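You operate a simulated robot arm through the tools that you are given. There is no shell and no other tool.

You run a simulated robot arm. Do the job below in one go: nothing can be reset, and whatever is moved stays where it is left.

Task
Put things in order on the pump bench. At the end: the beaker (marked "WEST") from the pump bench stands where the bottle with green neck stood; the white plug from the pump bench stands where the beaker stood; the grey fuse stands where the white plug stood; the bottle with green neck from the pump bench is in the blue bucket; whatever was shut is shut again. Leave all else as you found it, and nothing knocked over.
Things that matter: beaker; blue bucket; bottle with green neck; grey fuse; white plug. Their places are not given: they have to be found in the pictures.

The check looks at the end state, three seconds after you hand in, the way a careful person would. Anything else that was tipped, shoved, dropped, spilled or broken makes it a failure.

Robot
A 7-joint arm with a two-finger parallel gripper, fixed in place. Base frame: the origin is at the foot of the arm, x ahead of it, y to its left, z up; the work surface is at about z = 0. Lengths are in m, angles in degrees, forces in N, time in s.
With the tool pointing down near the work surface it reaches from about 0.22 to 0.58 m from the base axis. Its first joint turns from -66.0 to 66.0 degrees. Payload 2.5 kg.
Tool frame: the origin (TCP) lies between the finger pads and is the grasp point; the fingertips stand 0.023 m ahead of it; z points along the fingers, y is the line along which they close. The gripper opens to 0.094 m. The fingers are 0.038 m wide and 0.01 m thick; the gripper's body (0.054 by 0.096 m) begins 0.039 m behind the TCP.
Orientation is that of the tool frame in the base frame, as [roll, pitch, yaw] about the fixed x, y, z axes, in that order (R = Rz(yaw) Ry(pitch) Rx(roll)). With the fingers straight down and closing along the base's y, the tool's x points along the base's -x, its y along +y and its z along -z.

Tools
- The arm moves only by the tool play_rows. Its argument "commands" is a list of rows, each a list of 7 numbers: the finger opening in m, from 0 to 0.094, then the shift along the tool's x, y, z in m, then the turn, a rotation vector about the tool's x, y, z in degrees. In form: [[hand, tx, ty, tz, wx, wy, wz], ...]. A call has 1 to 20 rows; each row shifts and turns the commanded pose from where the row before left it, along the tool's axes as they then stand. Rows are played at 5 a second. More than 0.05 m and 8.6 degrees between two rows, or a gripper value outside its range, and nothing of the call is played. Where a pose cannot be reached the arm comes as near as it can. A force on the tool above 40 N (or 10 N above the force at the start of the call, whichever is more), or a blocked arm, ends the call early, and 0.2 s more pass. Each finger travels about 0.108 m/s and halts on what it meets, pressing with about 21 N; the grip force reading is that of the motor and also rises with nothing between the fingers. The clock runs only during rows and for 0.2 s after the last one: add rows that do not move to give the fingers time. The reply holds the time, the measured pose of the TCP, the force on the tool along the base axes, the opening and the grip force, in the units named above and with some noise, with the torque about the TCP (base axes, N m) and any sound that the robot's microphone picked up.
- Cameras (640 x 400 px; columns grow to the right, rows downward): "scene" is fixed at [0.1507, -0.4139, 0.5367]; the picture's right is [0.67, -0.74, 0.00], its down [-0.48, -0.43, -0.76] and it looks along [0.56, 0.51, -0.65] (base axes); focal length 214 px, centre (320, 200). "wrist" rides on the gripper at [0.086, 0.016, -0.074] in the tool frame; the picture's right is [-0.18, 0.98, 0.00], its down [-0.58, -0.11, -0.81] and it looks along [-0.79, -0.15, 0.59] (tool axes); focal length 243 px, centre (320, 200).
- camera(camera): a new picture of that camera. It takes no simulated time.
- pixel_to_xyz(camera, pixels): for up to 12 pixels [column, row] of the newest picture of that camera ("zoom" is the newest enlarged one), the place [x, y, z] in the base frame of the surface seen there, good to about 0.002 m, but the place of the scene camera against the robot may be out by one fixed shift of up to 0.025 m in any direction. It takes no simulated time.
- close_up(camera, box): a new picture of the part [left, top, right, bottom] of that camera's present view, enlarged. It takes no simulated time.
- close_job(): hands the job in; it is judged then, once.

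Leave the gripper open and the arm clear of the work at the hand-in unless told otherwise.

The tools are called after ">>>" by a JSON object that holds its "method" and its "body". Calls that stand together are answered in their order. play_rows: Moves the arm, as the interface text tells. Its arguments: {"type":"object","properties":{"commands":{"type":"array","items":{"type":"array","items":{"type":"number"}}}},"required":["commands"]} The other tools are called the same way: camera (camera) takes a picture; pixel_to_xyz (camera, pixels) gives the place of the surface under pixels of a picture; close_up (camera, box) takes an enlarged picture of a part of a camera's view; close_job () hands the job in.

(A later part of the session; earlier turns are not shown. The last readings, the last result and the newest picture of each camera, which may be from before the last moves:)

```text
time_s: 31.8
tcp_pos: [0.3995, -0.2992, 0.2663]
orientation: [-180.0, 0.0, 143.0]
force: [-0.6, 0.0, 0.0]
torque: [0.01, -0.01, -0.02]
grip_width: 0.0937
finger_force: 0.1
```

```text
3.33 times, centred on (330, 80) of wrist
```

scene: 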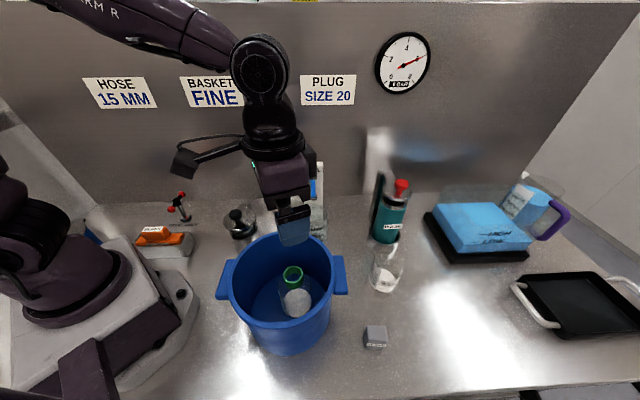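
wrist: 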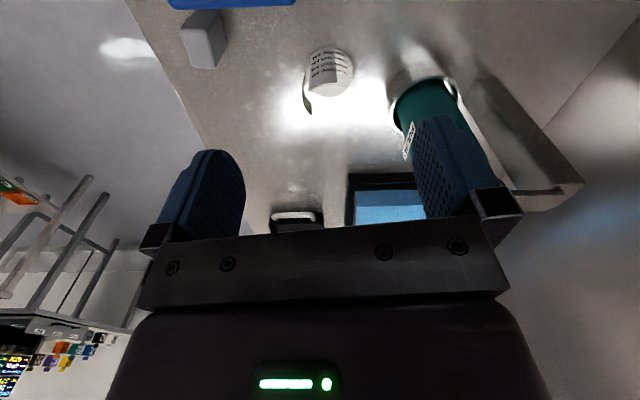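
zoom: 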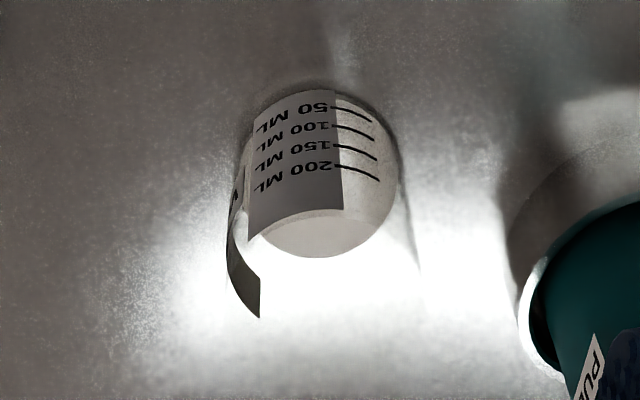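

>>> {"method": "pixel_to_xyz", "body": {"camera": "zoom", "pixels": [[320, 252], [390, 185], [375, 225], [275, 240], [300, 205], [255, 150], [335, 100], [232, 265], [255, 300], [238, 200], [345, 245], [340, 205]]}}

```text
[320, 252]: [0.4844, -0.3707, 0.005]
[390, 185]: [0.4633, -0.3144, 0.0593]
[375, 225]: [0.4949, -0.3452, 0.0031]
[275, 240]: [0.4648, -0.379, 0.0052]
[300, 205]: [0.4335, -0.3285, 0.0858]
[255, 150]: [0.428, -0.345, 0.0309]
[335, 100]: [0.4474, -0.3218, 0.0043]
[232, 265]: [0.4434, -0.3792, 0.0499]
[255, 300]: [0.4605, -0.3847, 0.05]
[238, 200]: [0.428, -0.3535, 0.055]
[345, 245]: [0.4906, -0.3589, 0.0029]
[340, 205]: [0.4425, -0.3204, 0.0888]
```

Beaker fit: centre (0.463,-0.3495), radius ≈0.0355, about 0.58 m out. I'll move the TCP above it at z≈0.266 and see whether the arm reaches.

>>> {"method": "play_rows", "body": {"commands": [[0.094, -0.027, -0.0007, 0, 0, 0, 0], [0.094, -0.027, -0.0007, 0, 0, 0, 0], [0.094, -0.027, -0.0007, 0, 0, 0, 0], [0.094, 0, 0, 0, 0, 0, 0], [0.094, 0, 0, 0, 0, 0, 0]]}}

>>> {"method": "camera", "body": {"camera": "wrist"}}

```text
time_s: 33.0
tcp_pos: [0.4637, -0.35, 0.2671]
orientation: [-180.0, 0.0, 143.0]
force: [-0.1, 0.6, -0.2]
torque: [-0.01, -0.02, -0.03]
grip_width: 0.0943
finger_force: 0.2
```

```text
taken
```

wrist: 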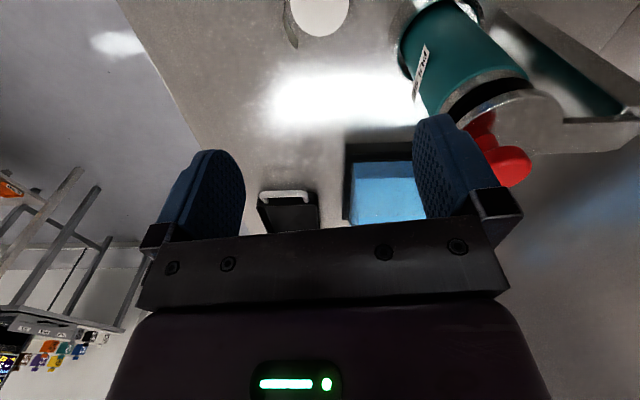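

The arm reaches it. The PULSE pump with its red knob at (510,165) stands to the right; I'll measure its closest points before descending.

>>> {"method": "pixel_to_xyz", "body": {"camera": "wrist", "pixels": [[515, 168], [485, 125], [500, 110], [410, 60], [440, 100], [480, 160], [320, 15], [297, 40], [410, 20], [600, 130]]}}

>>> {"method": "close_up", "body": {"camera": "wrist", "box": [260, 0, 380, 70]}}

```text
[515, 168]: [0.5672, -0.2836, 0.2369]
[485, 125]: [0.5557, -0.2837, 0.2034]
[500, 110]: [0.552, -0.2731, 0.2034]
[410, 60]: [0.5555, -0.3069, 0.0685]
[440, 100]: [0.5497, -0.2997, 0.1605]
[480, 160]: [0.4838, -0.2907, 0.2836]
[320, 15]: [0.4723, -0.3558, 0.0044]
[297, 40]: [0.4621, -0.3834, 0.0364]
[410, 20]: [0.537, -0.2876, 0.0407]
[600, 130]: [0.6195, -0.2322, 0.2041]
```

```text
5.33 times, centred on (320, 35) of wrist
```

zoom: 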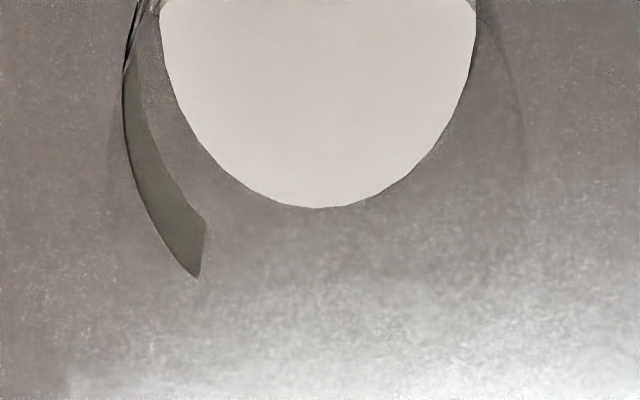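

Clearances are fine (pump lid ≥0.11 m away along the closing direction), and the beaker outline is centred at column ≈320. I descend to TCP z≈0.082 with open fingers straddling it.

>>> {"method": "play_rows", "body": {"commands": [[0.094, 0, 0, 0.04, 0, 0, 0], [0.094, 0, 0, 0.04, 0, 0, 0], [0.094, 0, 0, 0.04, 0, 0, 0], [0.094, 0, 0, 0.025, 0, 0, 0], [0.094, 0, 0, 0.02, 0, 0, 0], [0.094, 0, 0, 0.02, 0, 0, 0], [0.094, 0, 0, 0, 0, 0, 0]]}}

>>> {"method": "camera", "body": {"camera": "wrist"}}

>>> {"method": "close_up", "body": {"camera": "scene", "box": [320, 150, 460, 300]}}

```text
time_s: 34.6
tcp_pos: [0.4625, -0.3483, 0.0817]
orientation: [179.9, 0.0, 143.1]
force: [-0.4, 0.0, -1.0]
torque: [0.03, 0.0, 0.02]
grip_width: 0.0939
finger_force: 0.1
```

```text
taken
```

wrist: 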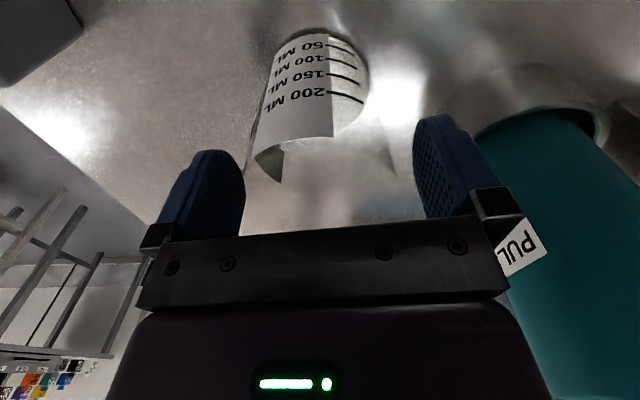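

```text
2.67 times, centred on (390, 225) of scene
```

zoom: 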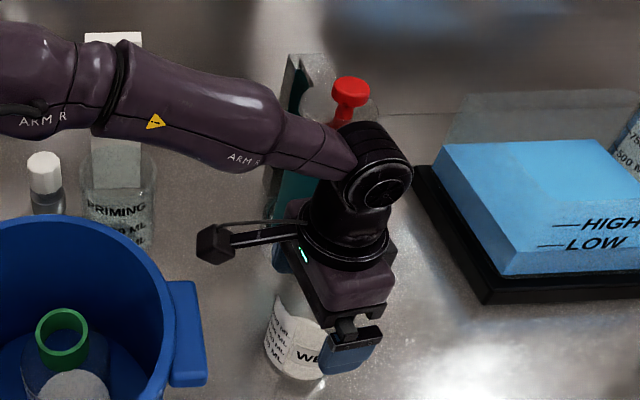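

>>> {"method": "close_up", "body": {"camera": "wrist", "box": [220, 90, 440, 230]}}

```text
2.86 times, centred on (330, 160) of wrist
```

zoom: 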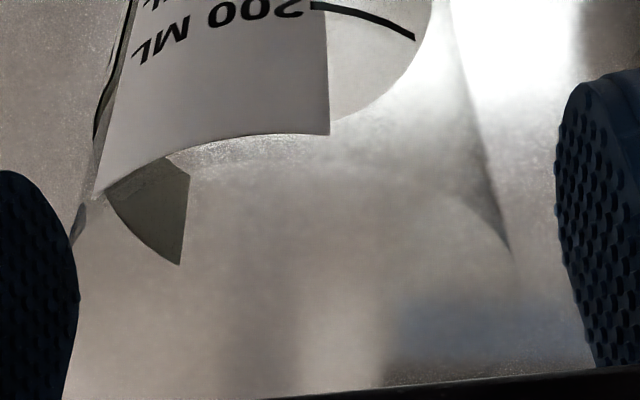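

The glass silhouette seems to end near z≈0.09, so I can go 13 mm lower for a better hold, then close gently.

>>> {"method": "play_rows", "body": {"commands": [[0.094, 0, 0, 0.007, 0, 0, 0], [0.094, 0, 0, 0.006, 0, 0, 0], [0.094, 0, 0, 0, 0, 0, 0]]}}

>>> {"method": "camera", "body": {"camera": "wrist"}}

```text
time_s: 35.4
tcp_pos: [0.4635, -0.3495, 0.0691]
orientation: [180.0, 0.0, 143.0]
force: [0.5, 0.2, 0.0]
torque: [-0.02, -0.02, -0.03]
grip_width: 0.0938
finger_force: 0.0
```

```text
taken
```

wrist: 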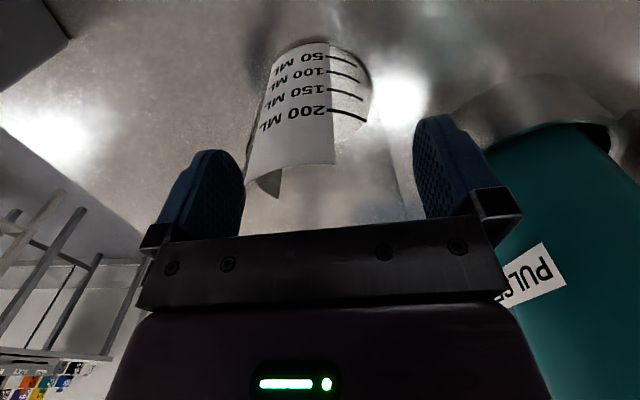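

No contact force. I close the fingers stepwise on the beaker (expect about 0.071).

>>> {"method": "play_rows", "body": {"commands": [[0.086, 0, 0, 0, 0, 0, 0], [0.08, 0, 0, 0, 0, 0, 0], [0.075, 0, 0, 0, 0, 0, 0], [0.07, 0, 0, 0, 0, 0, 0], [0.066, 0, 0, 0, 0, 0, 0], [0.066, 0, 0, 0, 0, 0, 0]]}}

>>> {"method": "camera", "body": {"camera": "wrist"}}

```text
time_s: 36.8
tcp_pos: [0.4627, -0.348, 0.0696]
orientation: [-179.9, 0.0, 143.1]
force: [-0.6, -0.4, 0.6]
torque: [-0.02, 0.01, -0.01]
grip_width: 0.0696
finger_force: 20.7
```

```text
taken
```

wrist: 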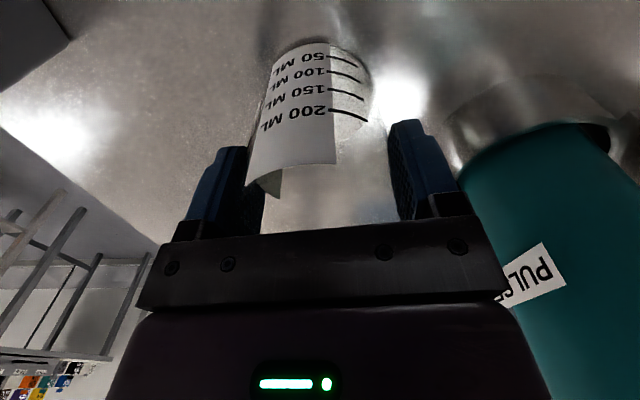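

Gripped at 0.0696 m. I lift slowly by 5 cm and check.

>>> {"method": "play_rows", "body": {"commands": [[0.066, 0, 0, -0.005, 0, 0, 0], [0.066, 0, 0, -0.015, 0, 0, 0], [0.066, 0, 0, -0.03, 0, 0, 0], [0.066, 0, 0, 0, 0, 0, 0]]}}

>>> {"method": "camera", "body": {"camera": "wrist"}}

>>> {"method": "close_up", "body": {"camera": "scene", "box": [320, 150, 460, 300]}}

```text
time_s: 37.8
tcp_pos: [0.4636, -0.3482, 0.1193]
orientation: [180.0, 0.0, 143.0]
force: [0.5, 0.9, -0.8]
torque: [-0.01, -0.03, 0.01]
grip_width: 0.0696
finger_force: 21.4
```

```text
taken
```

wrist: 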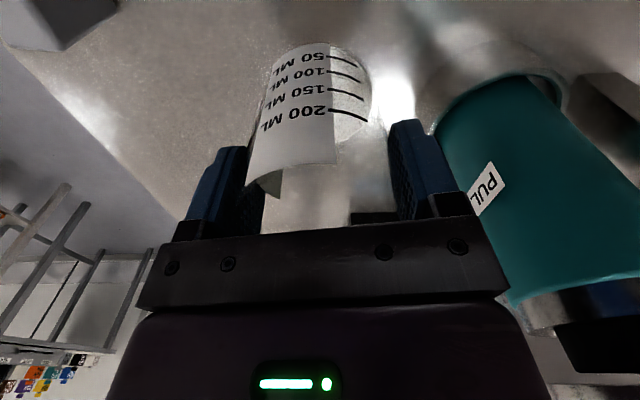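

```text
2.67 times, centred on (390, 225) of scene
```

zoom: 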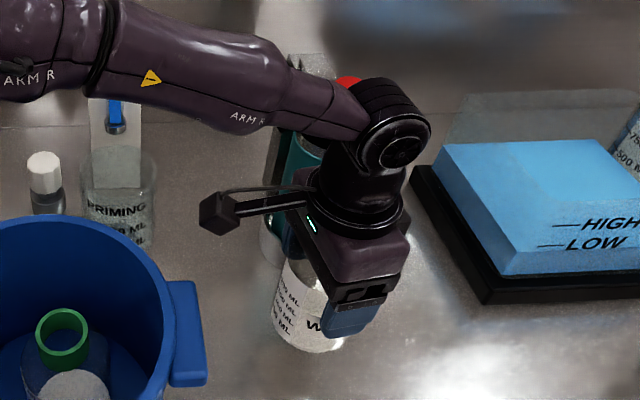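

The beaker hangs upright in the grip. I'll lift to 0.27, retract inwards while rising to 0.35, and begin turning the tool.

>>> {"method": "play_rows", "body": {"commands": [[0.066, 0, 0, -0.0375, 0, 0, 0], [0.066, 0, 0, -0.0375, 0, 0, 0], [0.066, 0, 0, -0.0375, 0, 0, 0], [0.066, 0, 0, -0.0375, 0, 0, 0], [0.066, 0.0375, 0, -0.02, 0, 0, 0], [0.066, 0.0375, 0, -0.02, 0, 0, 0], [0.066, 0.0375, 0, -0.02, 0, 0, 0], [0.066, 0.0375, 0, -0.02, 0, 0, 0], [0.066, 0, 0, 0, 0, 0, -7.9], [0.066, 0, 0, 0, 0, 0, -7.9], [0.066, 0, 0, 0, 0, 0, -7.9], [0.066, 0, 0, 0, 0, 0, -7.9], [0.066, 0, 0, 0, 0, 0, -7.9], [0.066, 0, 0, 0, 0, 0, 0]]}}

>>> {"method": "camera", "body": {"camera": "wrist"}}

```text
time_s: 40.8
tcp_pos: [0.3439, -0.2598, 0.3511]
orientation: [-179.9, 0.0, -177.3]
force: [-0.7, -0.1, -2.1]
torque: [0.03, -0.02, 0.01]
grip_width: 0.0695
finger_force: 20.9
```

```text
taken
```

wrist: 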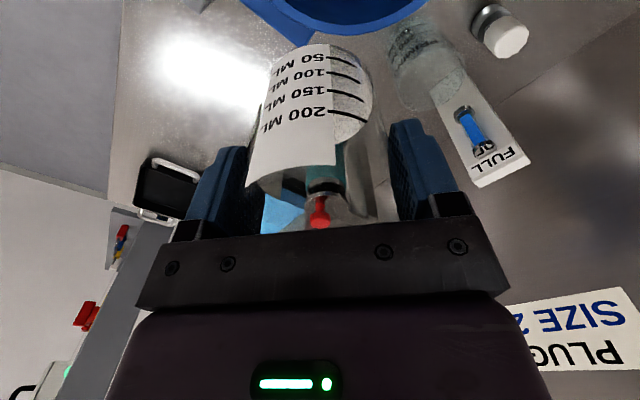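

Beaker still held well. Now I carry it over to above the bottle's old spot (0.308,0.147) and finish the turn.

>>> {"method": "play_rows", "body": {"commands": [[0.066, 0.0008, 0.0204, 0, 0, 0, 0], [0.066, 0.00167, 0.0408, 0, 0, 0, 0], [0.066, 0.00167, 0.0408, 0, 0, 0, 0], [0.066, 0.00167, 0.0408, 0, 0, 0, 0], [0.066, 0.00167, 0.0408, 0, 0, 0, 0], [0.066, 0.00167, 0.0408, 0, 0, 0, 0], [0.066, 0.00167, 0.0408, 0, 0, 0, 0], [0.066, 0.00167, 0.0408, 0, 0, 0, 0], [0.066, 0.00167, 0.0408, 0, 0, 0, 0], [0.066, 0.00167, 0.0408, 0, 0, 0, 0], [0.066, 0.0008, 0.0204, 0, 0, 0, -7.9], [0.066, 0, 0, 0, 0, 0, -7.9], [0.066, 0, 0, 0, 0, 0, -7.9], [0.066, 0, 0, 0, 0, 0, -7.9], [0.066, 0, 0, 0, 0, 0, -7.9], [0.066, 0, 0, 0, 0, 0, 0], [0.066, 0, 0, 0, 0, 0, 0]]}}

>>> {"method": "camera", "body": {"camera": "wrist"}}

>>> {"method": "camera", "body": {"camera": "scene"}}

```text
time_s: 44.4
tcp_pos: [0.3096, 0.148, 0.3497]
orientation: [-179.9, 0.0, -137.9]
force: [-0.5, 0.2, 0.0]
torque: [0.03, -0.01, 0.01]
grip_width: 0.0693
finger_force: 21.0
```

```text
taken
```

wrist: 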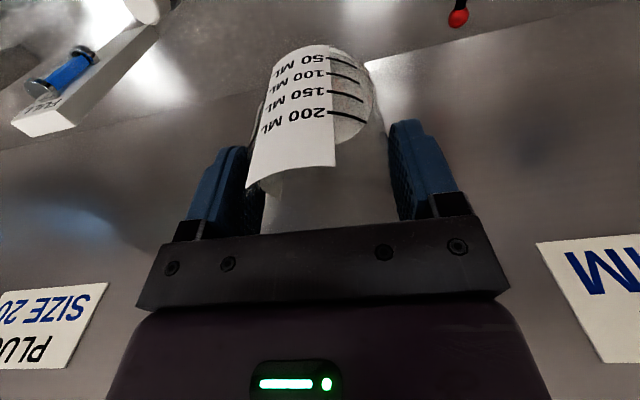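

```text
taken
```

scene: 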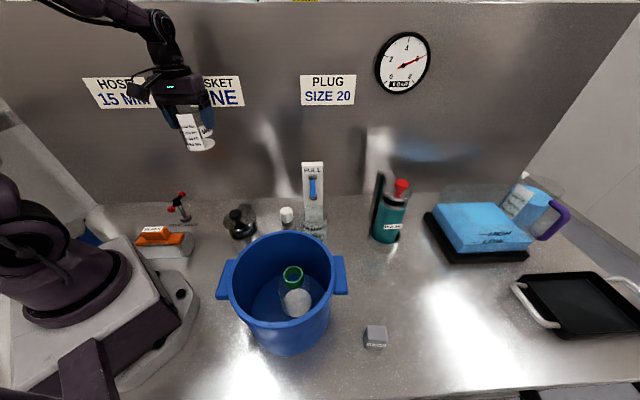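

I'm above the bottle's old place. I lower to TCP z≈0.10 first (beaker bottom ≈0.03).

>>> {"method": "play_rows", "body": {"commands": [[0.066, 0.0015, 0, 0.04, 0, 0, 0], [0.066, 0, 0, 0.04, 0, 0, 0], [0.066, 0, 0, 0.04, 0, 0, 0], [0.066, 0, 0, 0.04, 0, 0, 0], [0.066, 0, 0, 0.04, 0, 0, 0], [0.066, 0, 0, 0.03, 0, 0, 0], [0.066, 0, 0, 0.02, 0, 0, 0], [0.066, 0, 0, 0, 0, 0, 0]]}}

>>> {"method": "camera", "body": {"camera": "wrist"}}

>>> {"method": "close_up", "body": {"camera": "scene", "box": [130, 120, 300, 260]}}

```text
time_s: 46.2
tcp_pos: [0.3091, 0.1456, 0.0999]
orientation: [180.0, 0.0, -138.1]
force: [-0.4, -0.1, -1.2]
torque: [-0.01, 0.01, 0.01]
grip_width: 0.0696
finger_force: 21.2
```

```text
taken
```

wrist: 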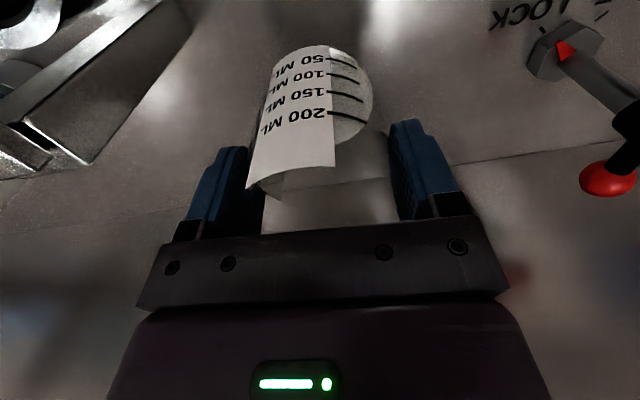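

```text
2.86 times, centred on (215, 190) of scene
```

zoom: 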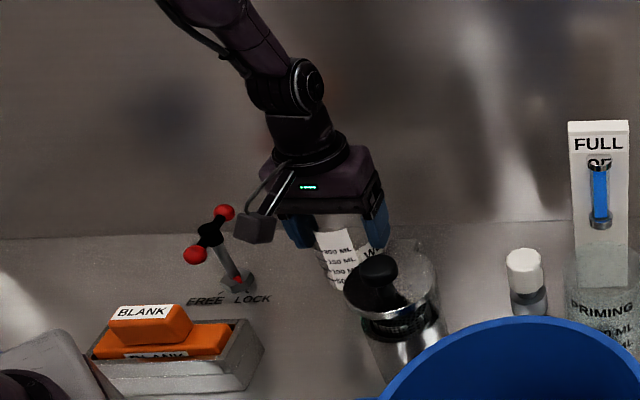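

The canister's bracket is visible at left (0–190, 0–180). I check its distance before lowering further.

>>> {"method": "pixel_to_xyz", "body": {"camera": "wrist", "pixels": [[185, 12], [130, 80], [85, 160], [50, 160], [20, 170], [100, 100], [30, 60], [200, 160]]}}

```text
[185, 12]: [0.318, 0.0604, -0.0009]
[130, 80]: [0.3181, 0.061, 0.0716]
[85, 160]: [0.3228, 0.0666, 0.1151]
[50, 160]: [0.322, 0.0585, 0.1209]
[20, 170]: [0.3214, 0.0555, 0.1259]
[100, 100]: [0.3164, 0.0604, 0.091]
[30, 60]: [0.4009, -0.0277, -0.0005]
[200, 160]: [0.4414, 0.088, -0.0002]
```

The bracket's nearest point (0.323,0.067) is over 2.5 cm from the fingers. I lower to just above contact, then in 1 mm steps.

>>> {"method": "play_rows", "body": {"commands": [[0.066, 0, 0, 0.012, 0, 0, 0], [0.066, 0, 0, 0.01, 0, 0, 0], [0.066, 0, 0, 0.005, 0, 0, 0], [0.066, 0, 0, 0.001, 0, 0, 0], [0.066, 0, 0, 0, 0, 0, 0]]}}

```text
time_s: 47.4
tcp_pos: [0.3083, 0.1467, 0.0718]
orientation: [180.0, -0.1, -137.9]
force: [0.5, 0.6, -1.5]
torque: [-0.03, -0.01, -0.04]
grip_width: 0.0694
finger_force: 20.9
```

>>> {"method": "play_rows", "body": {"commands": [[0.066, 0, 0, 0.001, 0, 0, 0], [0.066, 0, 0, 0.001, 0, 0, 0], [0.066, 0, 0, 0.0006, 0, 0, 0], [0.066, 0, 0, 0, 0, 0, 0]]}}

```text
time_s: 48.4
tcp_pos: [0.3082, 0.1463, 0.069]
orientation: [180.0, 0.0, -138.0]
force: [0.3, -0.9, -1.0]
torque: [0.01, -0.03, 0.0]
grip_width: 0.0693
finger_force: 20.5
```

No contact yet; another millimetre.

>>> {"method": "play_rows", "body": {"commands": [[0.066, 0, 0, 0.0007, 0, 0, 0], [0.066, 0, 0, 0.0007, 0, 0, 0], [0.066, 0, 0, 0, 0, 0, 0]]}}

```text
time_s: 49.2
tcp_pos: [0.3087, 0.1469, 0.0677]
orientation: [-180.0, 0.1, -137.9]
force: [-0.9, -0.5, 16.4]
torque: [0.1, 0.07, -0.18]
grip_width: 0.069
finger_force: 20.9
```

Contact with 16 N up. I release slowly to 0.09.

>>> {"method": "play_rows", "body": {"commands": [[0.066, 0, 0, -0.0007, 0, 0, 0], [0.072, 0, 0, 0, 0, 0, 0], [0.078, 0, 0, 0, 0, 0, 0], [0.085, 0, 0, 0, 0, 0, 0], [0.094, 0, 0, 0, 0, 0, 0], [0.094, 0, 0, 0, 0, 0, 0]]}}

>>> {"method": "camera", "body": {"camera": "wrist"}}

```text
time_s: 50.6
tcp_pos: [0.3099, 0.1466, 0.0682]
orientation: [179.9, 0.0, -138.0]
force: [-0.1, -0.3, 0.0]
torque: [0.0, -0.01, -0.01]
grip_width: 0.094
finger_force: 0.0
```

```text
taken
```

wrist: 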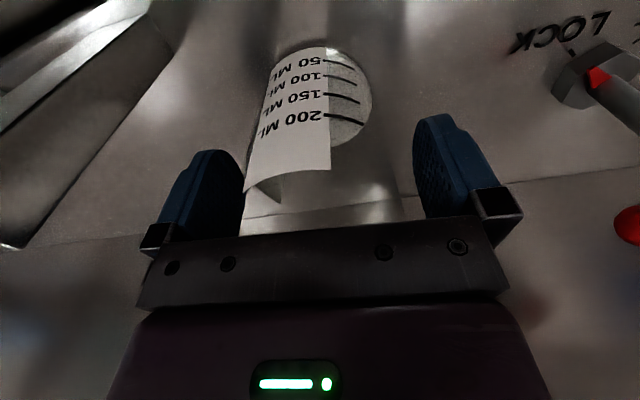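

Released; the beaker stands upright between the fingers. I rise straight up slowly to z≈0.33.

>>> {"method": "play_rows", "body": {"commands": [[0.094, 0, 0, -0.01, 0, 0, 0], [0.094, 0, 0, -0.02, 0, 0, 0], [0.094, 0, 0, -0.03, 0, 0, 0], [0.094, 0, 0, -0.04, 0, 0, 0], [0.094, 0, 0, -0.04, 0, 0, 0], [0.094, 0, 0, -0.04, 0, 0, 0], [0.094, 0, 0, -0.04, 0, 0, 0], [0.094, 0, 0, -0.04, 0, 0, 0], [0.094, 0, 0, 0, 0, 0, 0]]}}

>>> {"method": "camera", "body": {"camera": "wrist"}}

>>> {"method": "camera", "body": {"camera": "scene"}}

```text
time_s: 52.6
tcp_pos: [0.3075, 0.1456, 0.3278]
orientation: [-180.0, 0.0, -137.9]
force: [-0.1, -0.2, -0.2]
torque: [-0.01, 0.0, 0.02]
grip_width: 0.0941
finger_force: 0.1
```

```text
taken
```

wrist: 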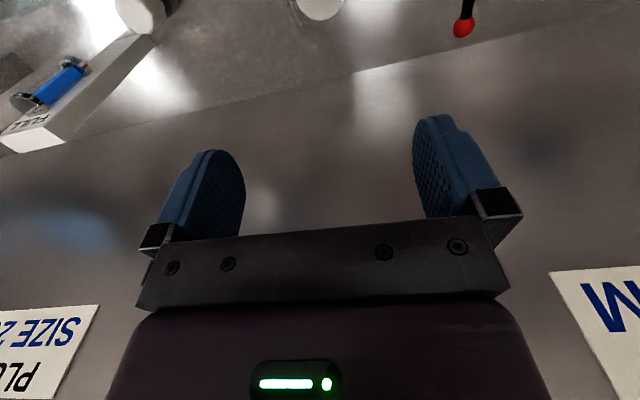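

```text
taken
```

scene: 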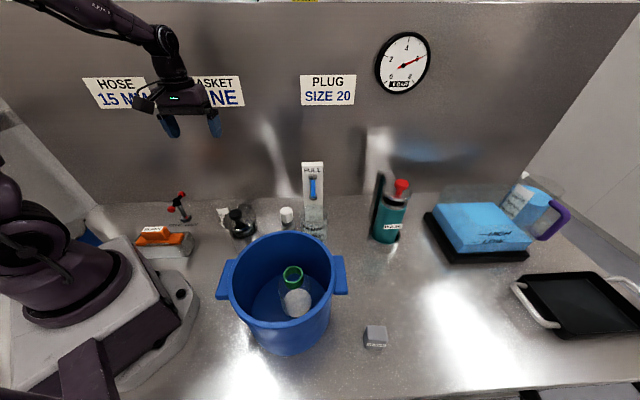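

The beaker stands in the bottle's old spot. Next, the white plug: I'll turn to yaw 180 and move to about (0.35,0,0.33) to look at it.

>>> {"method": "play_rows", "body": {"commands": [[0.094, 0, 0, 0, 0, 0, 8.4], [0.094, 0, 0, 0, 0, 0, 8.4], [0.094, 0, 0, 0, 0, 0, 8.4], [0.094, 0, 0, 0, 0, 0, 8.4], [0.094, 0, 0, 0, 0, 0, 8.4], [0.094, -0.0105, -0.0365, 0, 0, 0, 0], [0.094, -0.0105, -0.0365, 0, 0, 0, 0], [0.094, -0.0105, -0.0365, 0, 0, 0, 0], [0.094, -0.0105, -0.0365, 0, 0, 0, 0], [0.094, 0, 0, 0, 0, 0, 0], [0.094, 0, 0, 0, 0, 0, 0]]}}

>>> {"method": "camera", "body": {"camera": "wrist"}}

>>> {"method": "close_up", "body": {"camera": "wrist", "box": [200, 0, 440, 150]}}

>>> {"method": "close_up", "body": {"camera": "scene", "box": [190, 150, 340, 250]}}

```text
time_s: 55.0
tcp_pos: [0.352, -0.0017, 0.3304]
orientation: [-179.9, 0.0, -179.9]
force: [-0.3, -0.1, 0.7]
torque: [0.01, 0.02, 0.0]
grip_width: 0.0939
finger_force: 0.0
```

```text
taken
```

wrist: 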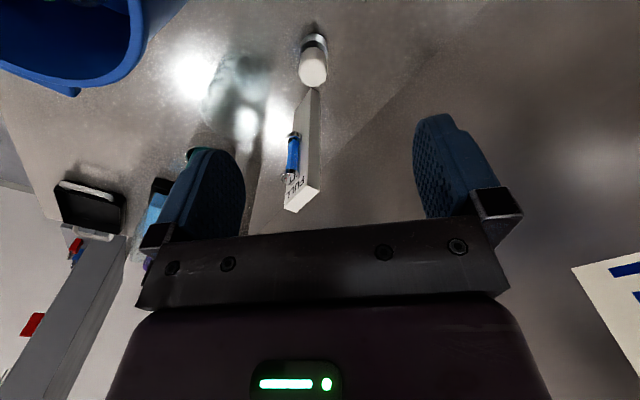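

```text
2.67 times, centred on (320, 75) of wrist
```

zoom: 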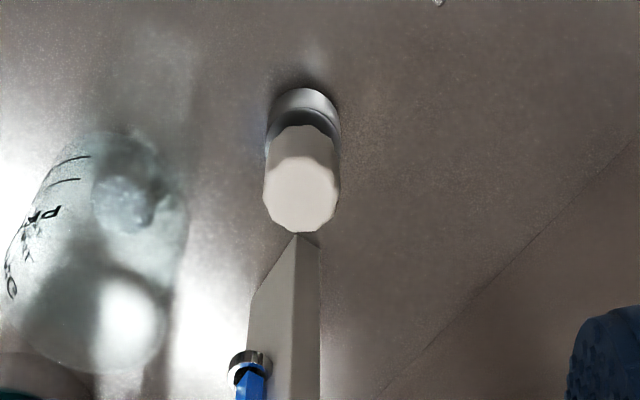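

```text
4.00 times, centred on (265, 200) of scene
```

zoom: 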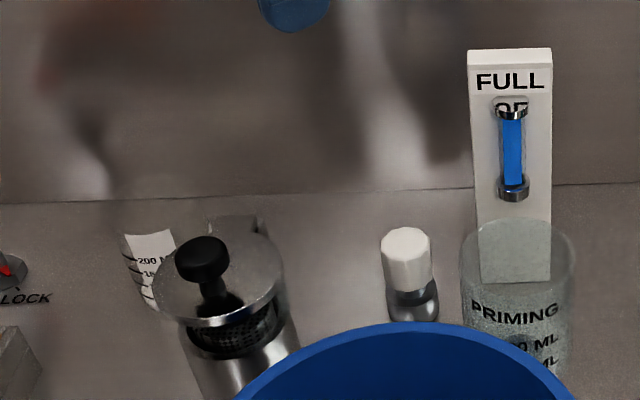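

The plug shows a white faceted head on a grey metal body. I'll measure points on it, and on the neighbouring sign and vessel.

>>> {"method": "close_up", "body": {"camera": "wrist", "box": [280, 20, 350, 100]}}

```text
5.00 times, centred on (315, 60) of wrist
```

zoom: 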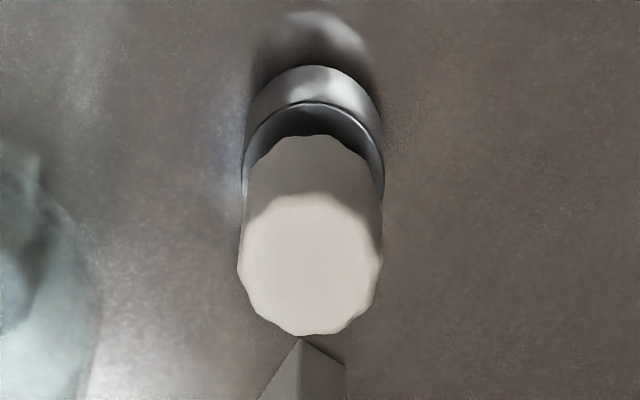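

>>> {"method": "pixel_to_xyz", "body": {"camera": "zoom", "pixels": [[310, 265], [245, 265], [375, 265], [310, 328], [310, 205], [310, 150], [310, 125], [315, 85], [315, 70], [255, 160], [376, 160], [320, 345]]}}

>>> {"method": "pixel_to_xyz", "body": {"camera": "wrist", "pixels": [[300, 100], [316, 100], [293, 150], [300, 210], [285, 205], [316, 190], [225, 70], [215, 110], [260, 90], [240, 60], [205, 90], [250, 120]]}}

```text
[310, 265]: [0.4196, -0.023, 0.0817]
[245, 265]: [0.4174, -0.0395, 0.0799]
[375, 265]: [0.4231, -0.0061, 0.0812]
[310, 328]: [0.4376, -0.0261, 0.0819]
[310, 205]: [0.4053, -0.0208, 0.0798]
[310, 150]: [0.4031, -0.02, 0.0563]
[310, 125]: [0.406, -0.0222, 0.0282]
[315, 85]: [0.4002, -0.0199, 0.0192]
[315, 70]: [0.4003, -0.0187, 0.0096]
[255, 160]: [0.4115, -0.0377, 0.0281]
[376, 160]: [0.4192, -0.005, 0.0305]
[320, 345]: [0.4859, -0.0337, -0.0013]
```

```text
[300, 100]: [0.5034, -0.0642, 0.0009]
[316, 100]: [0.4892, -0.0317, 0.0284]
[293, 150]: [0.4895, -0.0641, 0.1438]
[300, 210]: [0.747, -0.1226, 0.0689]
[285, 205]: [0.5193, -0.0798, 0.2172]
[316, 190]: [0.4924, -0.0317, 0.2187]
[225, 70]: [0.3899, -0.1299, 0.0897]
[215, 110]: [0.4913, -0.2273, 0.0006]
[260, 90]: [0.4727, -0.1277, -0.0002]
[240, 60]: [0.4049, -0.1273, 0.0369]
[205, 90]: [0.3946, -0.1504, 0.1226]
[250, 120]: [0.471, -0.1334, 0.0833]
```

Plug head centre ≈(0.420,-0.023), top z≈0.0815, head width ≈0.034; the sign post is 0.07 m behind it. I need the position of the glass PRIMING vessel next to it, so I sample points on it.

>>> {"method": "close_up", "body": {"camera": "wrist", "box": [180, 20, 300, 150]}}

>>> {"method": "close_up", "body": {"camera": "scene", "box": [270, 190, 350, 250]}}

```text
3.08 times, centred on (240, 85) of wrist
```

zoom: 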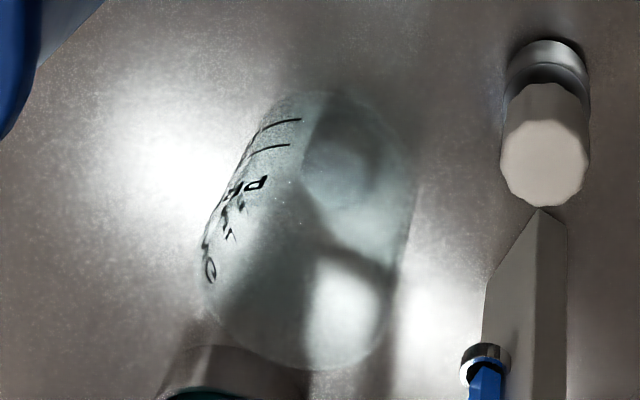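

```text
6.67 times, centred on (310, 220) of scene
```

zoom: 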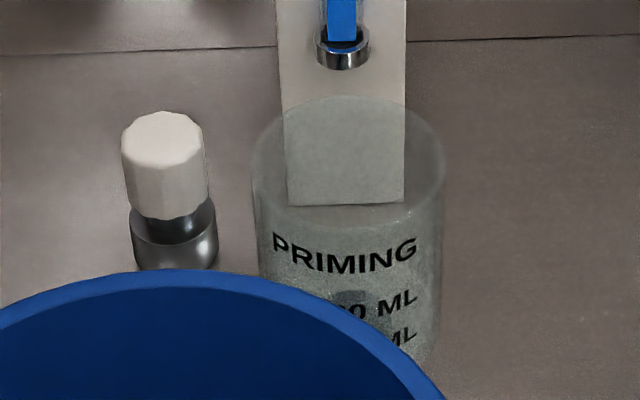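

>>> {"method": "pixel_to_xyz", "body": {"camera": "zoom", "pixels": [[277, 245], [345, 262], [400, 250], [412, 245], [385, 305], [402, 300], [165, 130], [165, 200], [175, 250], [180, 228], [340, 205], [300, 300]]}}

>>> {"method": "close_up", "body": {"camera": "wrist", "box": [180, 20, 300, 150]}}

>>> {"method": "pixel_to_xyz", "body": {"camera": "zoom", "pixels": [[263, 184], [247, 187], [280, 124], [250, 140], [211, 270], [227, 237], [270, 148], [295, 119]]}}

```text
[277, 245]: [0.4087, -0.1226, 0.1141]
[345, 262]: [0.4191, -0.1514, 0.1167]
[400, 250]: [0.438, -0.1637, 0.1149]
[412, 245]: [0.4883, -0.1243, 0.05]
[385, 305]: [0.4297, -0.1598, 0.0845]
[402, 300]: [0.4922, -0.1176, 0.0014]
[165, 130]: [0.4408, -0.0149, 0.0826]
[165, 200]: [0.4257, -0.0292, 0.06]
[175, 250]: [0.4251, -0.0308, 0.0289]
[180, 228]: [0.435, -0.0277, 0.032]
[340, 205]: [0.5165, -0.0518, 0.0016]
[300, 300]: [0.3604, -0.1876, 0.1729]
```

```text
3.08 times, centred on (240, 85) of wrist
```

zoom: 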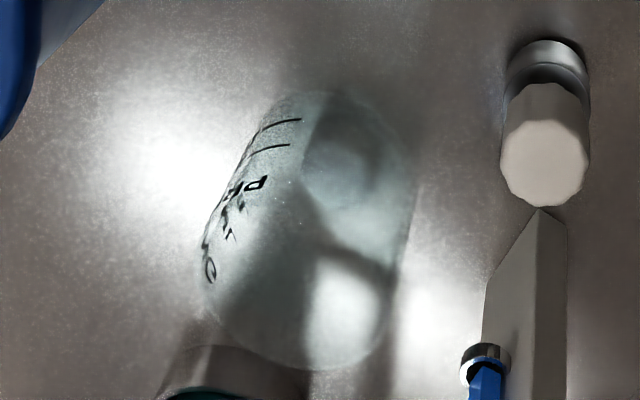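

```text
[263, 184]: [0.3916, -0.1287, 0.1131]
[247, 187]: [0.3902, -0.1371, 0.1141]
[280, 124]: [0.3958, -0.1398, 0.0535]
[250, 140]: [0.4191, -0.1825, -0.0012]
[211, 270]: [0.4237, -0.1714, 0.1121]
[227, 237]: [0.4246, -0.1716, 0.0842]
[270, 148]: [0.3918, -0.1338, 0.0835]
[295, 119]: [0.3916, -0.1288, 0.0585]
```

The PRIMING vessel's centre is about (0.43,-0.132), radius ≈0.04, height ≈0.13. To stay clear of it and the sign I'll close along the 45° direction (yaw 135) with fingers only 0.06 open. I move above the plug at z≈0.33.

>>> {"method": "play_rows", "body": {"commands": [[0.08, 0, 0, 0, 0, 0, 7.5], [0.07, 0, 0, 0, 0, 0, 7.5], [0.06, 0, 0, 0, 0, 0, 7.5], [0.06, 0, 0, 0, 0, 0, 7.5], [0.06, 0, 0, 0, 0, 0, 7.5], [0.06, 0, 0, 0, 0, 0, 7.5], [0.06, -0.0291, 0.0165, 0, 0, 0, 0], [0.06, -0.0291, 0.0165, 0, 0, 0, 0], [0.06, 0, 0, 0, 0, 0, 0], [0.06, 0, 0, 0, 0, 0, 0]]}}

>>> {"method": "camera", "body": {"camera": "wrist"}}

>>> {"method": "camera", "body": {"camera": "scene"}}

```text
time_s: 57.2
tcp_pos: [0.4131, -0.0152, 0.3284]
orientation: [180.0, 0.0, 135.0]
force: [0.1, 0.6, -0.5]
torque: [0.0, -0.01, 0.03]
grip_width: 0.06
finger_force: 0.0
```

```text
taken
```

wrist: 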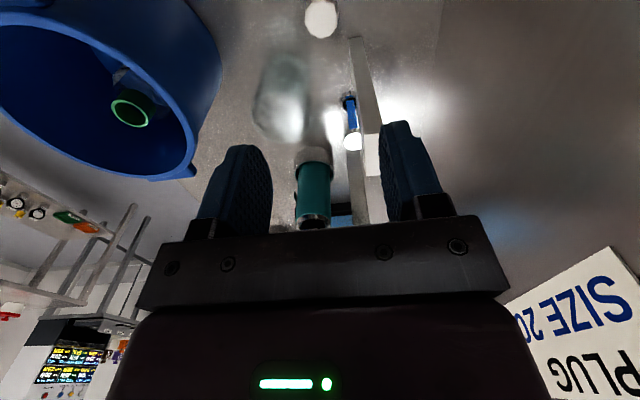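

```text
taken
```

scene: 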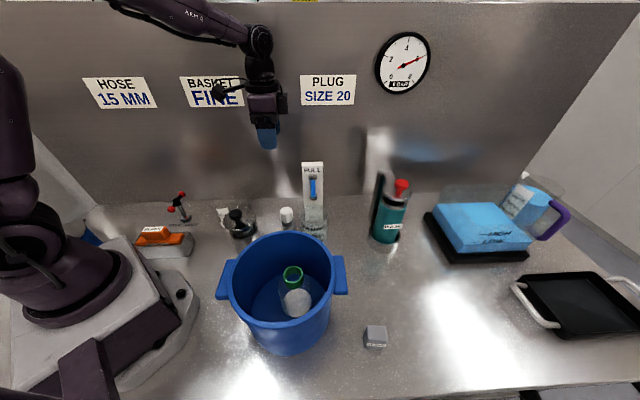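

The plug's top is at (321,18) in the wrist picture. I'll measure its edges from this view, plus the sign's closest points.

>>> {"method": "close_up", "body": {"camera": "wrist", "box": [290, 0, 350, 38]}}

>>> {"method": "pixel_to_xyz", "body": {"camera": "wrist", "pixels": [[307, 18], [335, 18], [321, 6], [321, 34], [321, 18], [352, 42], [360, 80], [365, 160], [372, 160], [362, 215], [349, 105], [352, 145]]}}

```text
10.53 times, centred on (320, 19) of wrist
```

zoom: 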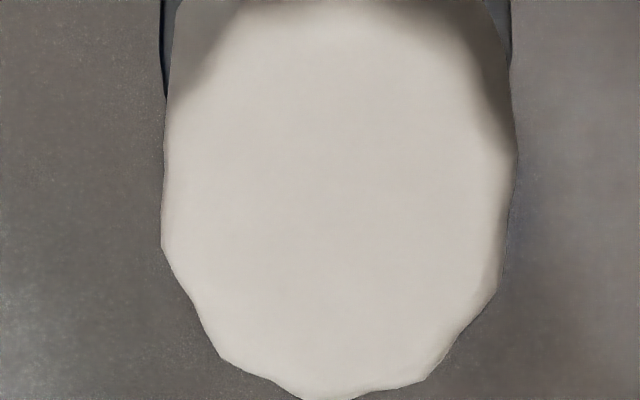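

```text
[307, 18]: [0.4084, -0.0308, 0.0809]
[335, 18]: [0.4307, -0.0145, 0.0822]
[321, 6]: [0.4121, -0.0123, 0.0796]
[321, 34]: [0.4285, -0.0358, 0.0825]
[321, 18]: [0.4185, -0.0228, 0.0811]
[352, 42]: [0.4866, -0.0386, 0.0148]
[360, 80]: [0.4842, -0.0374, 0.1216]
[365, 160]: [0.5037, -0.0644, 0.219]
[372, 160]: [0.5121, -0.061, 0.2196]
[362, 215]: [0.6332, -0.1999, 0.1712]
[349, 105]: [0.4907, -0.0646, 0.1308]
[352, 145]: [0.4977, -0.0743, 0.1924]
```

Plug centre refined to (0.420,-0.023). I descend to TCP z≈0.13 above it and check.

>>> {"method": "play_rows", "body": {"commands": [[0.06, -0.0062, -0.0006, 0.03, 0, 0, 0], [0.06, 0, 0, 0.04, 0, 0, 0], [0.06, 0, 0, 0.04, 0, 0, 0], [0.06, 0, 0, 0.04, 0, 0, 0], [0.06, 0, 0, 0.03, 0, 0, 0], [0.06, 0, 0, 0.018, 0, 0, 0], [0.06, 0, 0, 0, 0, 0, 0], [0.06, 0, 0, 0, 0, 0, 0]]}}

>>> {"method": "camera", "body": {"camera": "wrist"}}

>>> {"method": "close_up", "body": {"camera": "scene", "box": [210, 110, 360, 250]}}

```text
time_s: 59.0
tcp_pos: [0.418, -0.0203, 0.1325]
orientation: [180.0, 0.0, 135.1]
force: [0.1, -0.8, -0.1]
torque: [-0.01, 0.02, 0.0]
grip_width: 0.06
finger_force: 0.0
```

```text
taken
```

wrist: 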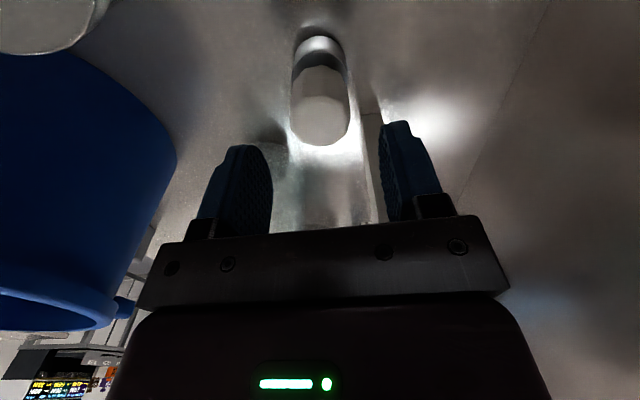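

```text
2.86 times, centred on (285, 180) of scene
```

zoom: 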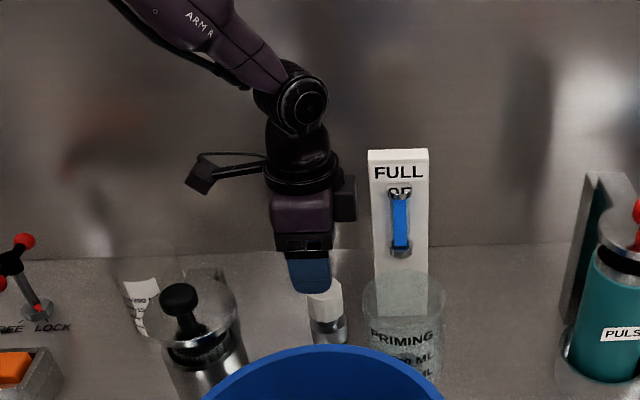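

The plug is centred at column 320. I see a small box on the hand's far side, but it stays >1 cm from the sign and vessel. I descend to TCP z≈0.07.

>>> {"method": "play_rows", "body": {"commands": [[0.06, 0, 0, 0.02, 0, 0, 0], [0.06, 0, 0, 0.02, 0, 0, 0], [0.06, 0, 0, 0.015, 0, 0, 0], [0.06, 0, 0, 0.007, 0, 0, 0], [0.06, 0, 0, 0, 0, 0, 0]]}}

>>> {"method": "camera", "body": {"camera": "wrist"}}

>>> {"method": "close_up", "body": {"camera": "scene", "box": [220, 130, 350, 250]}}

```text
time_s: 60.2
tcp_pos: [0.4193, -0.0212, 0.0688]
orientation: [-180.0, 0.0, 134.9]
force: [1.0, -0.1, -0.8]
torque: [0.03, -0.03, 0.0]
grip_width: 0.0599
finger_force: 0.0
```

```text
taken
```

wrist: 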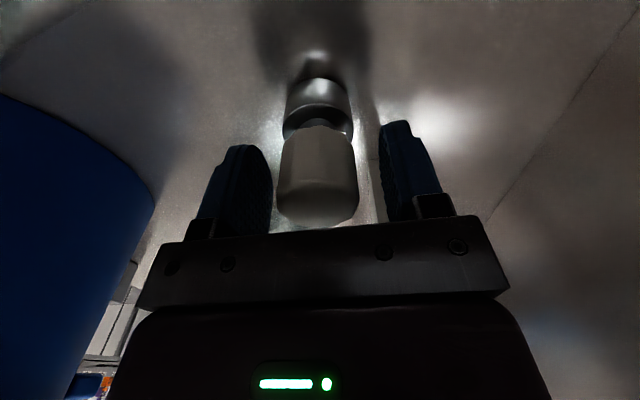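

```text
3.33 times, centred on (285, 190) of scene
```

zoom: 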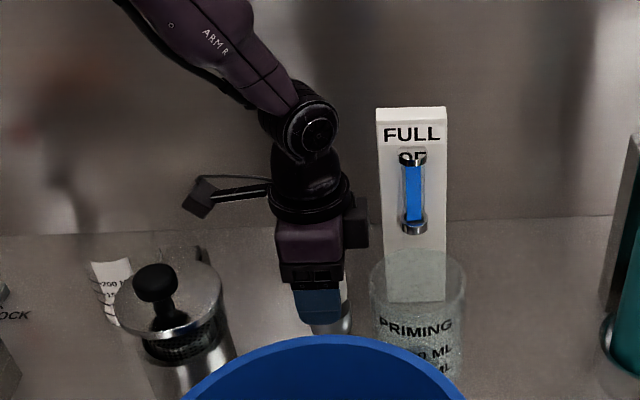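

The white head sits centred between the fingers, nothing touched. I close on it.

>>> {"method": "play_rows", "body": {"commands": [[0.05, 0, 0, 0, 0, 0, 0], [0.042, 0, 0, 0, 0, 0, 0], [0.036, 0, 0, 0, 0, 0, 0], [0.028, 0, 0, 0, 0, 0, 0], [0.028, 0, 0, 0, 0, 0, 0]]}}

>>> {"method": "camera", "body": {"camera": "wrist"}}

```text
time_s: 61.4
tcp_pos: [0.4192, -0.0197, 0.0687]
orientation: [180.0, -0.1, 135.0]
force: [-0.3, -0.9, 0.4]
torque: [-0.02, 0.07, 0.02]
grip_width: 0.0376
finger_force: 20.6
```

```text
taken
```

wrist: 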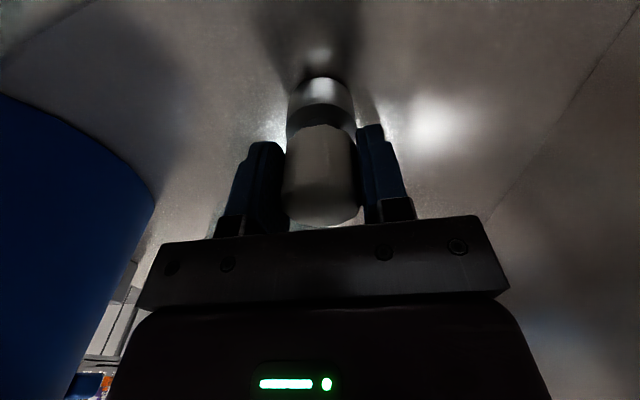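

Gripped at 0.0376. I lift just 1.5 cm to see that the whole plug comes along.

>>> {"method": "play_rows", "body": {"commands": [[0.028, 0, 0, -0.005, 0, 0, 0], [0.028, 0, 0, -0.01, 0, 0, 0], [0.028, 0, 0, 0, 0, 0, 0]]}}

>>> {"method": "camera", "body": {"camera": "wrist"}}

>>> {"method": "close_up", "body": {"camera": "scene", "box": [250, 170, 330, 240]}}

```text
time_s: 62.2
tcp_pos: [0.4193, -0.022, 0.0835]
orientation: [179.9, 0.0, 135.1]
force: [0.6, -0.3, -4.0]
torque: [0.0, -0.02, 0.0]
grip_width: 0.0377
finger_force: 20.8
```

```text
taken
```

wrist: 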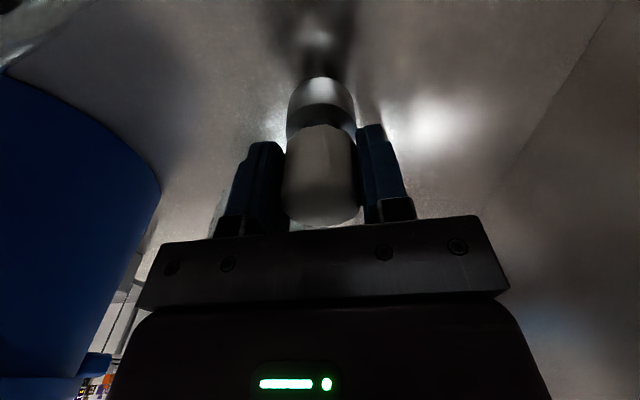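

```text
5.71 times, centred on (290, 205) of scene
```

zoom: 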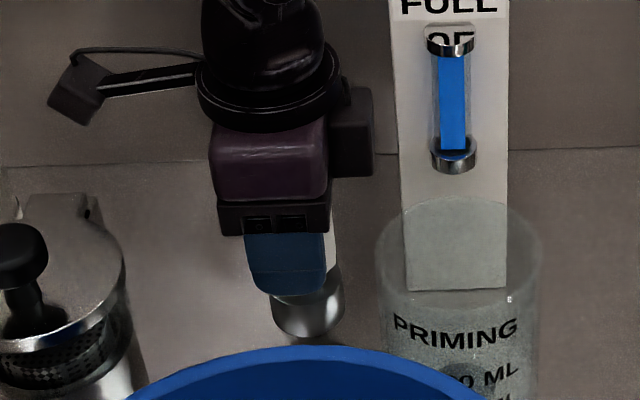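

The complete plug (white head and metal body, about 0.4 kg) is lifted. I raise it straight to z≈0.32, then carry it to above the beaker's old spot (0.463,-0.349).

>>> {"method": "play_rows", "body": {"commands": [[0.028, 0, 0, -0.0395, 0, 0, 0], [0.028, 0, 0, -0.0395, 0, 0, 0], [0.028, 0, 0, -0.0395, 0, 0, 0], [0.028, 0, 0, -0.0395, 0, 0, 0], [0.028, 0, 0, -0.0395, 0, 0, 0], [0.028, 0, 0, -0.0395, 0, 0, 0], [0.028, 0, 0, 0, 0, 0, -8], [0.028, -0.0128, -0.0131, 0, 0, 0, 0], [0.028, -0.02563, -0.02618, 0, 0, 0, 0], [0.028, -0.02563, -0.02618, 0, 0, 0, 0], [0.028, -0.02563, -0.02618, 0, 0, 0, 0], [0.028, -0.02563, -0.02618, 0, 0, 0, 0], [0.028, -0.02563, -0.02618, 0, 0, 0, 0], [0.028, -0.02563, -0.02618, 0, 0, 0, 0], [0.028, -0.02563, -0.02618, 0, 0, 0, 0], [0.028, -0.02563, -0.02618, 0, 0, 0, 0], [0.028, -0.0128, -0.0131, 0, 0, 0, 0], [0.028, 0, 0, 0, 0, 0, 0], [0.028, 0, 0, 0, 0, 0, 0]]}}

>>> {"method": "camera", "body": {"camera": "wrist"}}

>>> {"method": "camera", "body": {"camera": "scene"}}

```text
time_s: 66.2
tcp_pos: [0.4596, -0.347, 0.3217]
orientation: [180.0, 0.0, 143.0]
force: [0.9, 0.2, -4.1]
torque: [-0.02, -0.02, 0.01]
grip_width: 0.0378
finger_force: 21.2
```

```text
taken
```

wrist: 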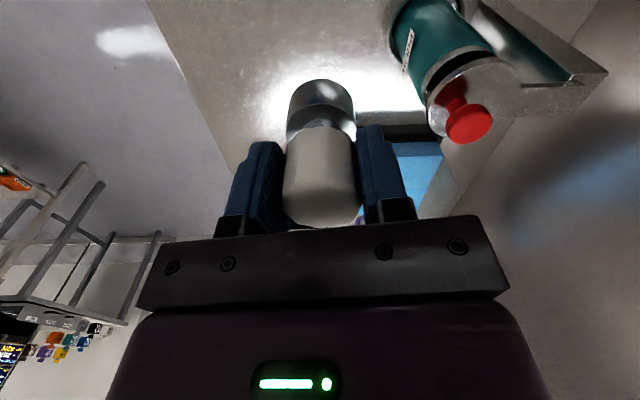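

```text
taken
```

scene: 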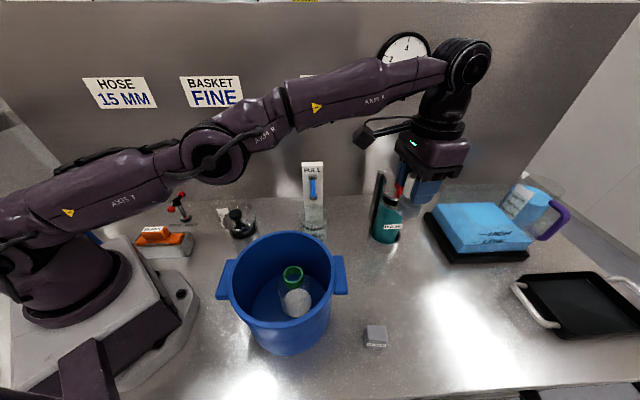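

Plug is above the beaker's old spot. I lower to TCP z≈0.09.

>>> {"method": "play_rows", "body": {"commands": [[0.028, -0.0017, 0.0003, 0.04, 0, 0, 0], [0.028, 0, 0, 0.04, 0, 0, 0], [0.028, 0, 0, 0.04, 0, 0, 0], [0.028, 0, 0, 0.04, 0, 0, 0], [0.028, 0, 0, 0.035, 0, 0, 0], [0.028, 0, 0, 0.025, 0, 0, 0], [0.028, 0, 0, 0.011, 0, 0, 0], [0.028, 0, 0, 0, 0, 0, 0], [0.028, 0, 0, 0, 0, 0, 0]]}}

>>> {"method": "camera", "body": {"camera": "wrist"}}

```text
time_s: 68.2
tcp_pos: [0.4613, -0.3496, 0.09]
orientation: [180.0, 0.0, 143.0]
force: [0.0, 0.7, -3.5]
torque: [0.01, 0.01, 0.01]
grip_width: 0.0379
finger_force: 21.0
```

```text
taken
```

wrist: 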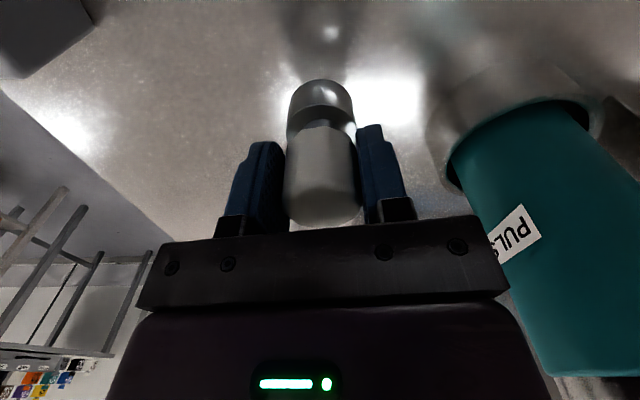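

Plug hangs upright, ~2 cm above the bench. I lower in decreasing steps to about z≈0.0695.

>>> {"method": "play_rows", "body": {"commands": [[0.028, 0, 0, 0.008, 0, 0, 0], [0.028, 0, 0, 0.007, 0, 0, 0], [0.028, 0, 0, 0.004, 0, 0, 0], [0.028, 0, 0, 0.001, 0, 0, 0], [0.028, 0, 0, 0, 0, 0, 0]]}}

```text
time_s: 69.4
tcp_pos: [0.4626, -0.3505, 0.0691]
orientation: [180.0, 0.0, 143.1]
force: [0.8, -0.3, -3.5]
torque: [0.01, 0.06, -0.01]
grip_width: 0.0374
finger_force: 20.5
```

>>> {"method": "play_rows", "body": {"commands": [[0.028, 0, 0, 0.0008, 0, 0, 0], [0.028, 0, 0, 0.0007, 0, 0, 0], [0.028, 0, 0, 0, 0, 0, 0]]}}

```text
time_s: 70.2
tcp_pos: [0.4638, -0.3502, 0.0702]
orientation: [180.0, 0.1, 143.1]
force: [-1.6, 2.0, 4.9]
torque: [0.05, 0.1, 0.01]
grip_width: 0.0378
finger_force: 20.5
```

The force changed from -3.5 to +4.9 N: the plug touches the bench. I open the fingers.

>>> {"method": "play_rows", "body": {"commands": [[0.034, 0, 0, 0, 0, 0, 0], [0.04, 0, 0, 0, 0, 0, 0], [0.048, 0, 0, 0, 0, 0, 0], [0.06, 0, 0, 0, 0, 0, 0], [0.07, 0, 0, 0, 0, 0, 0], [0.07, 0, 0, 0, 0, 0, 0]]}}

>>> {"method": "camera", "body": {"camera": "wrist"}}

```text
time_s: 71.6
tcp_pos: [0.462, -0.349, 0.0686]
orientation: [-180.0, 0.1, 143.2]
force: [0.6, -0.2, -0.1]
torque: [0.03, 0.01, -0.03]
grip_width: 0.07
finger_force: 0.0
```

```text
taken
```

wrist: 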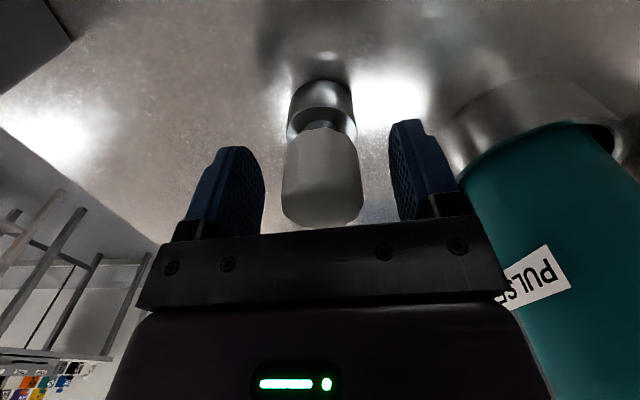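

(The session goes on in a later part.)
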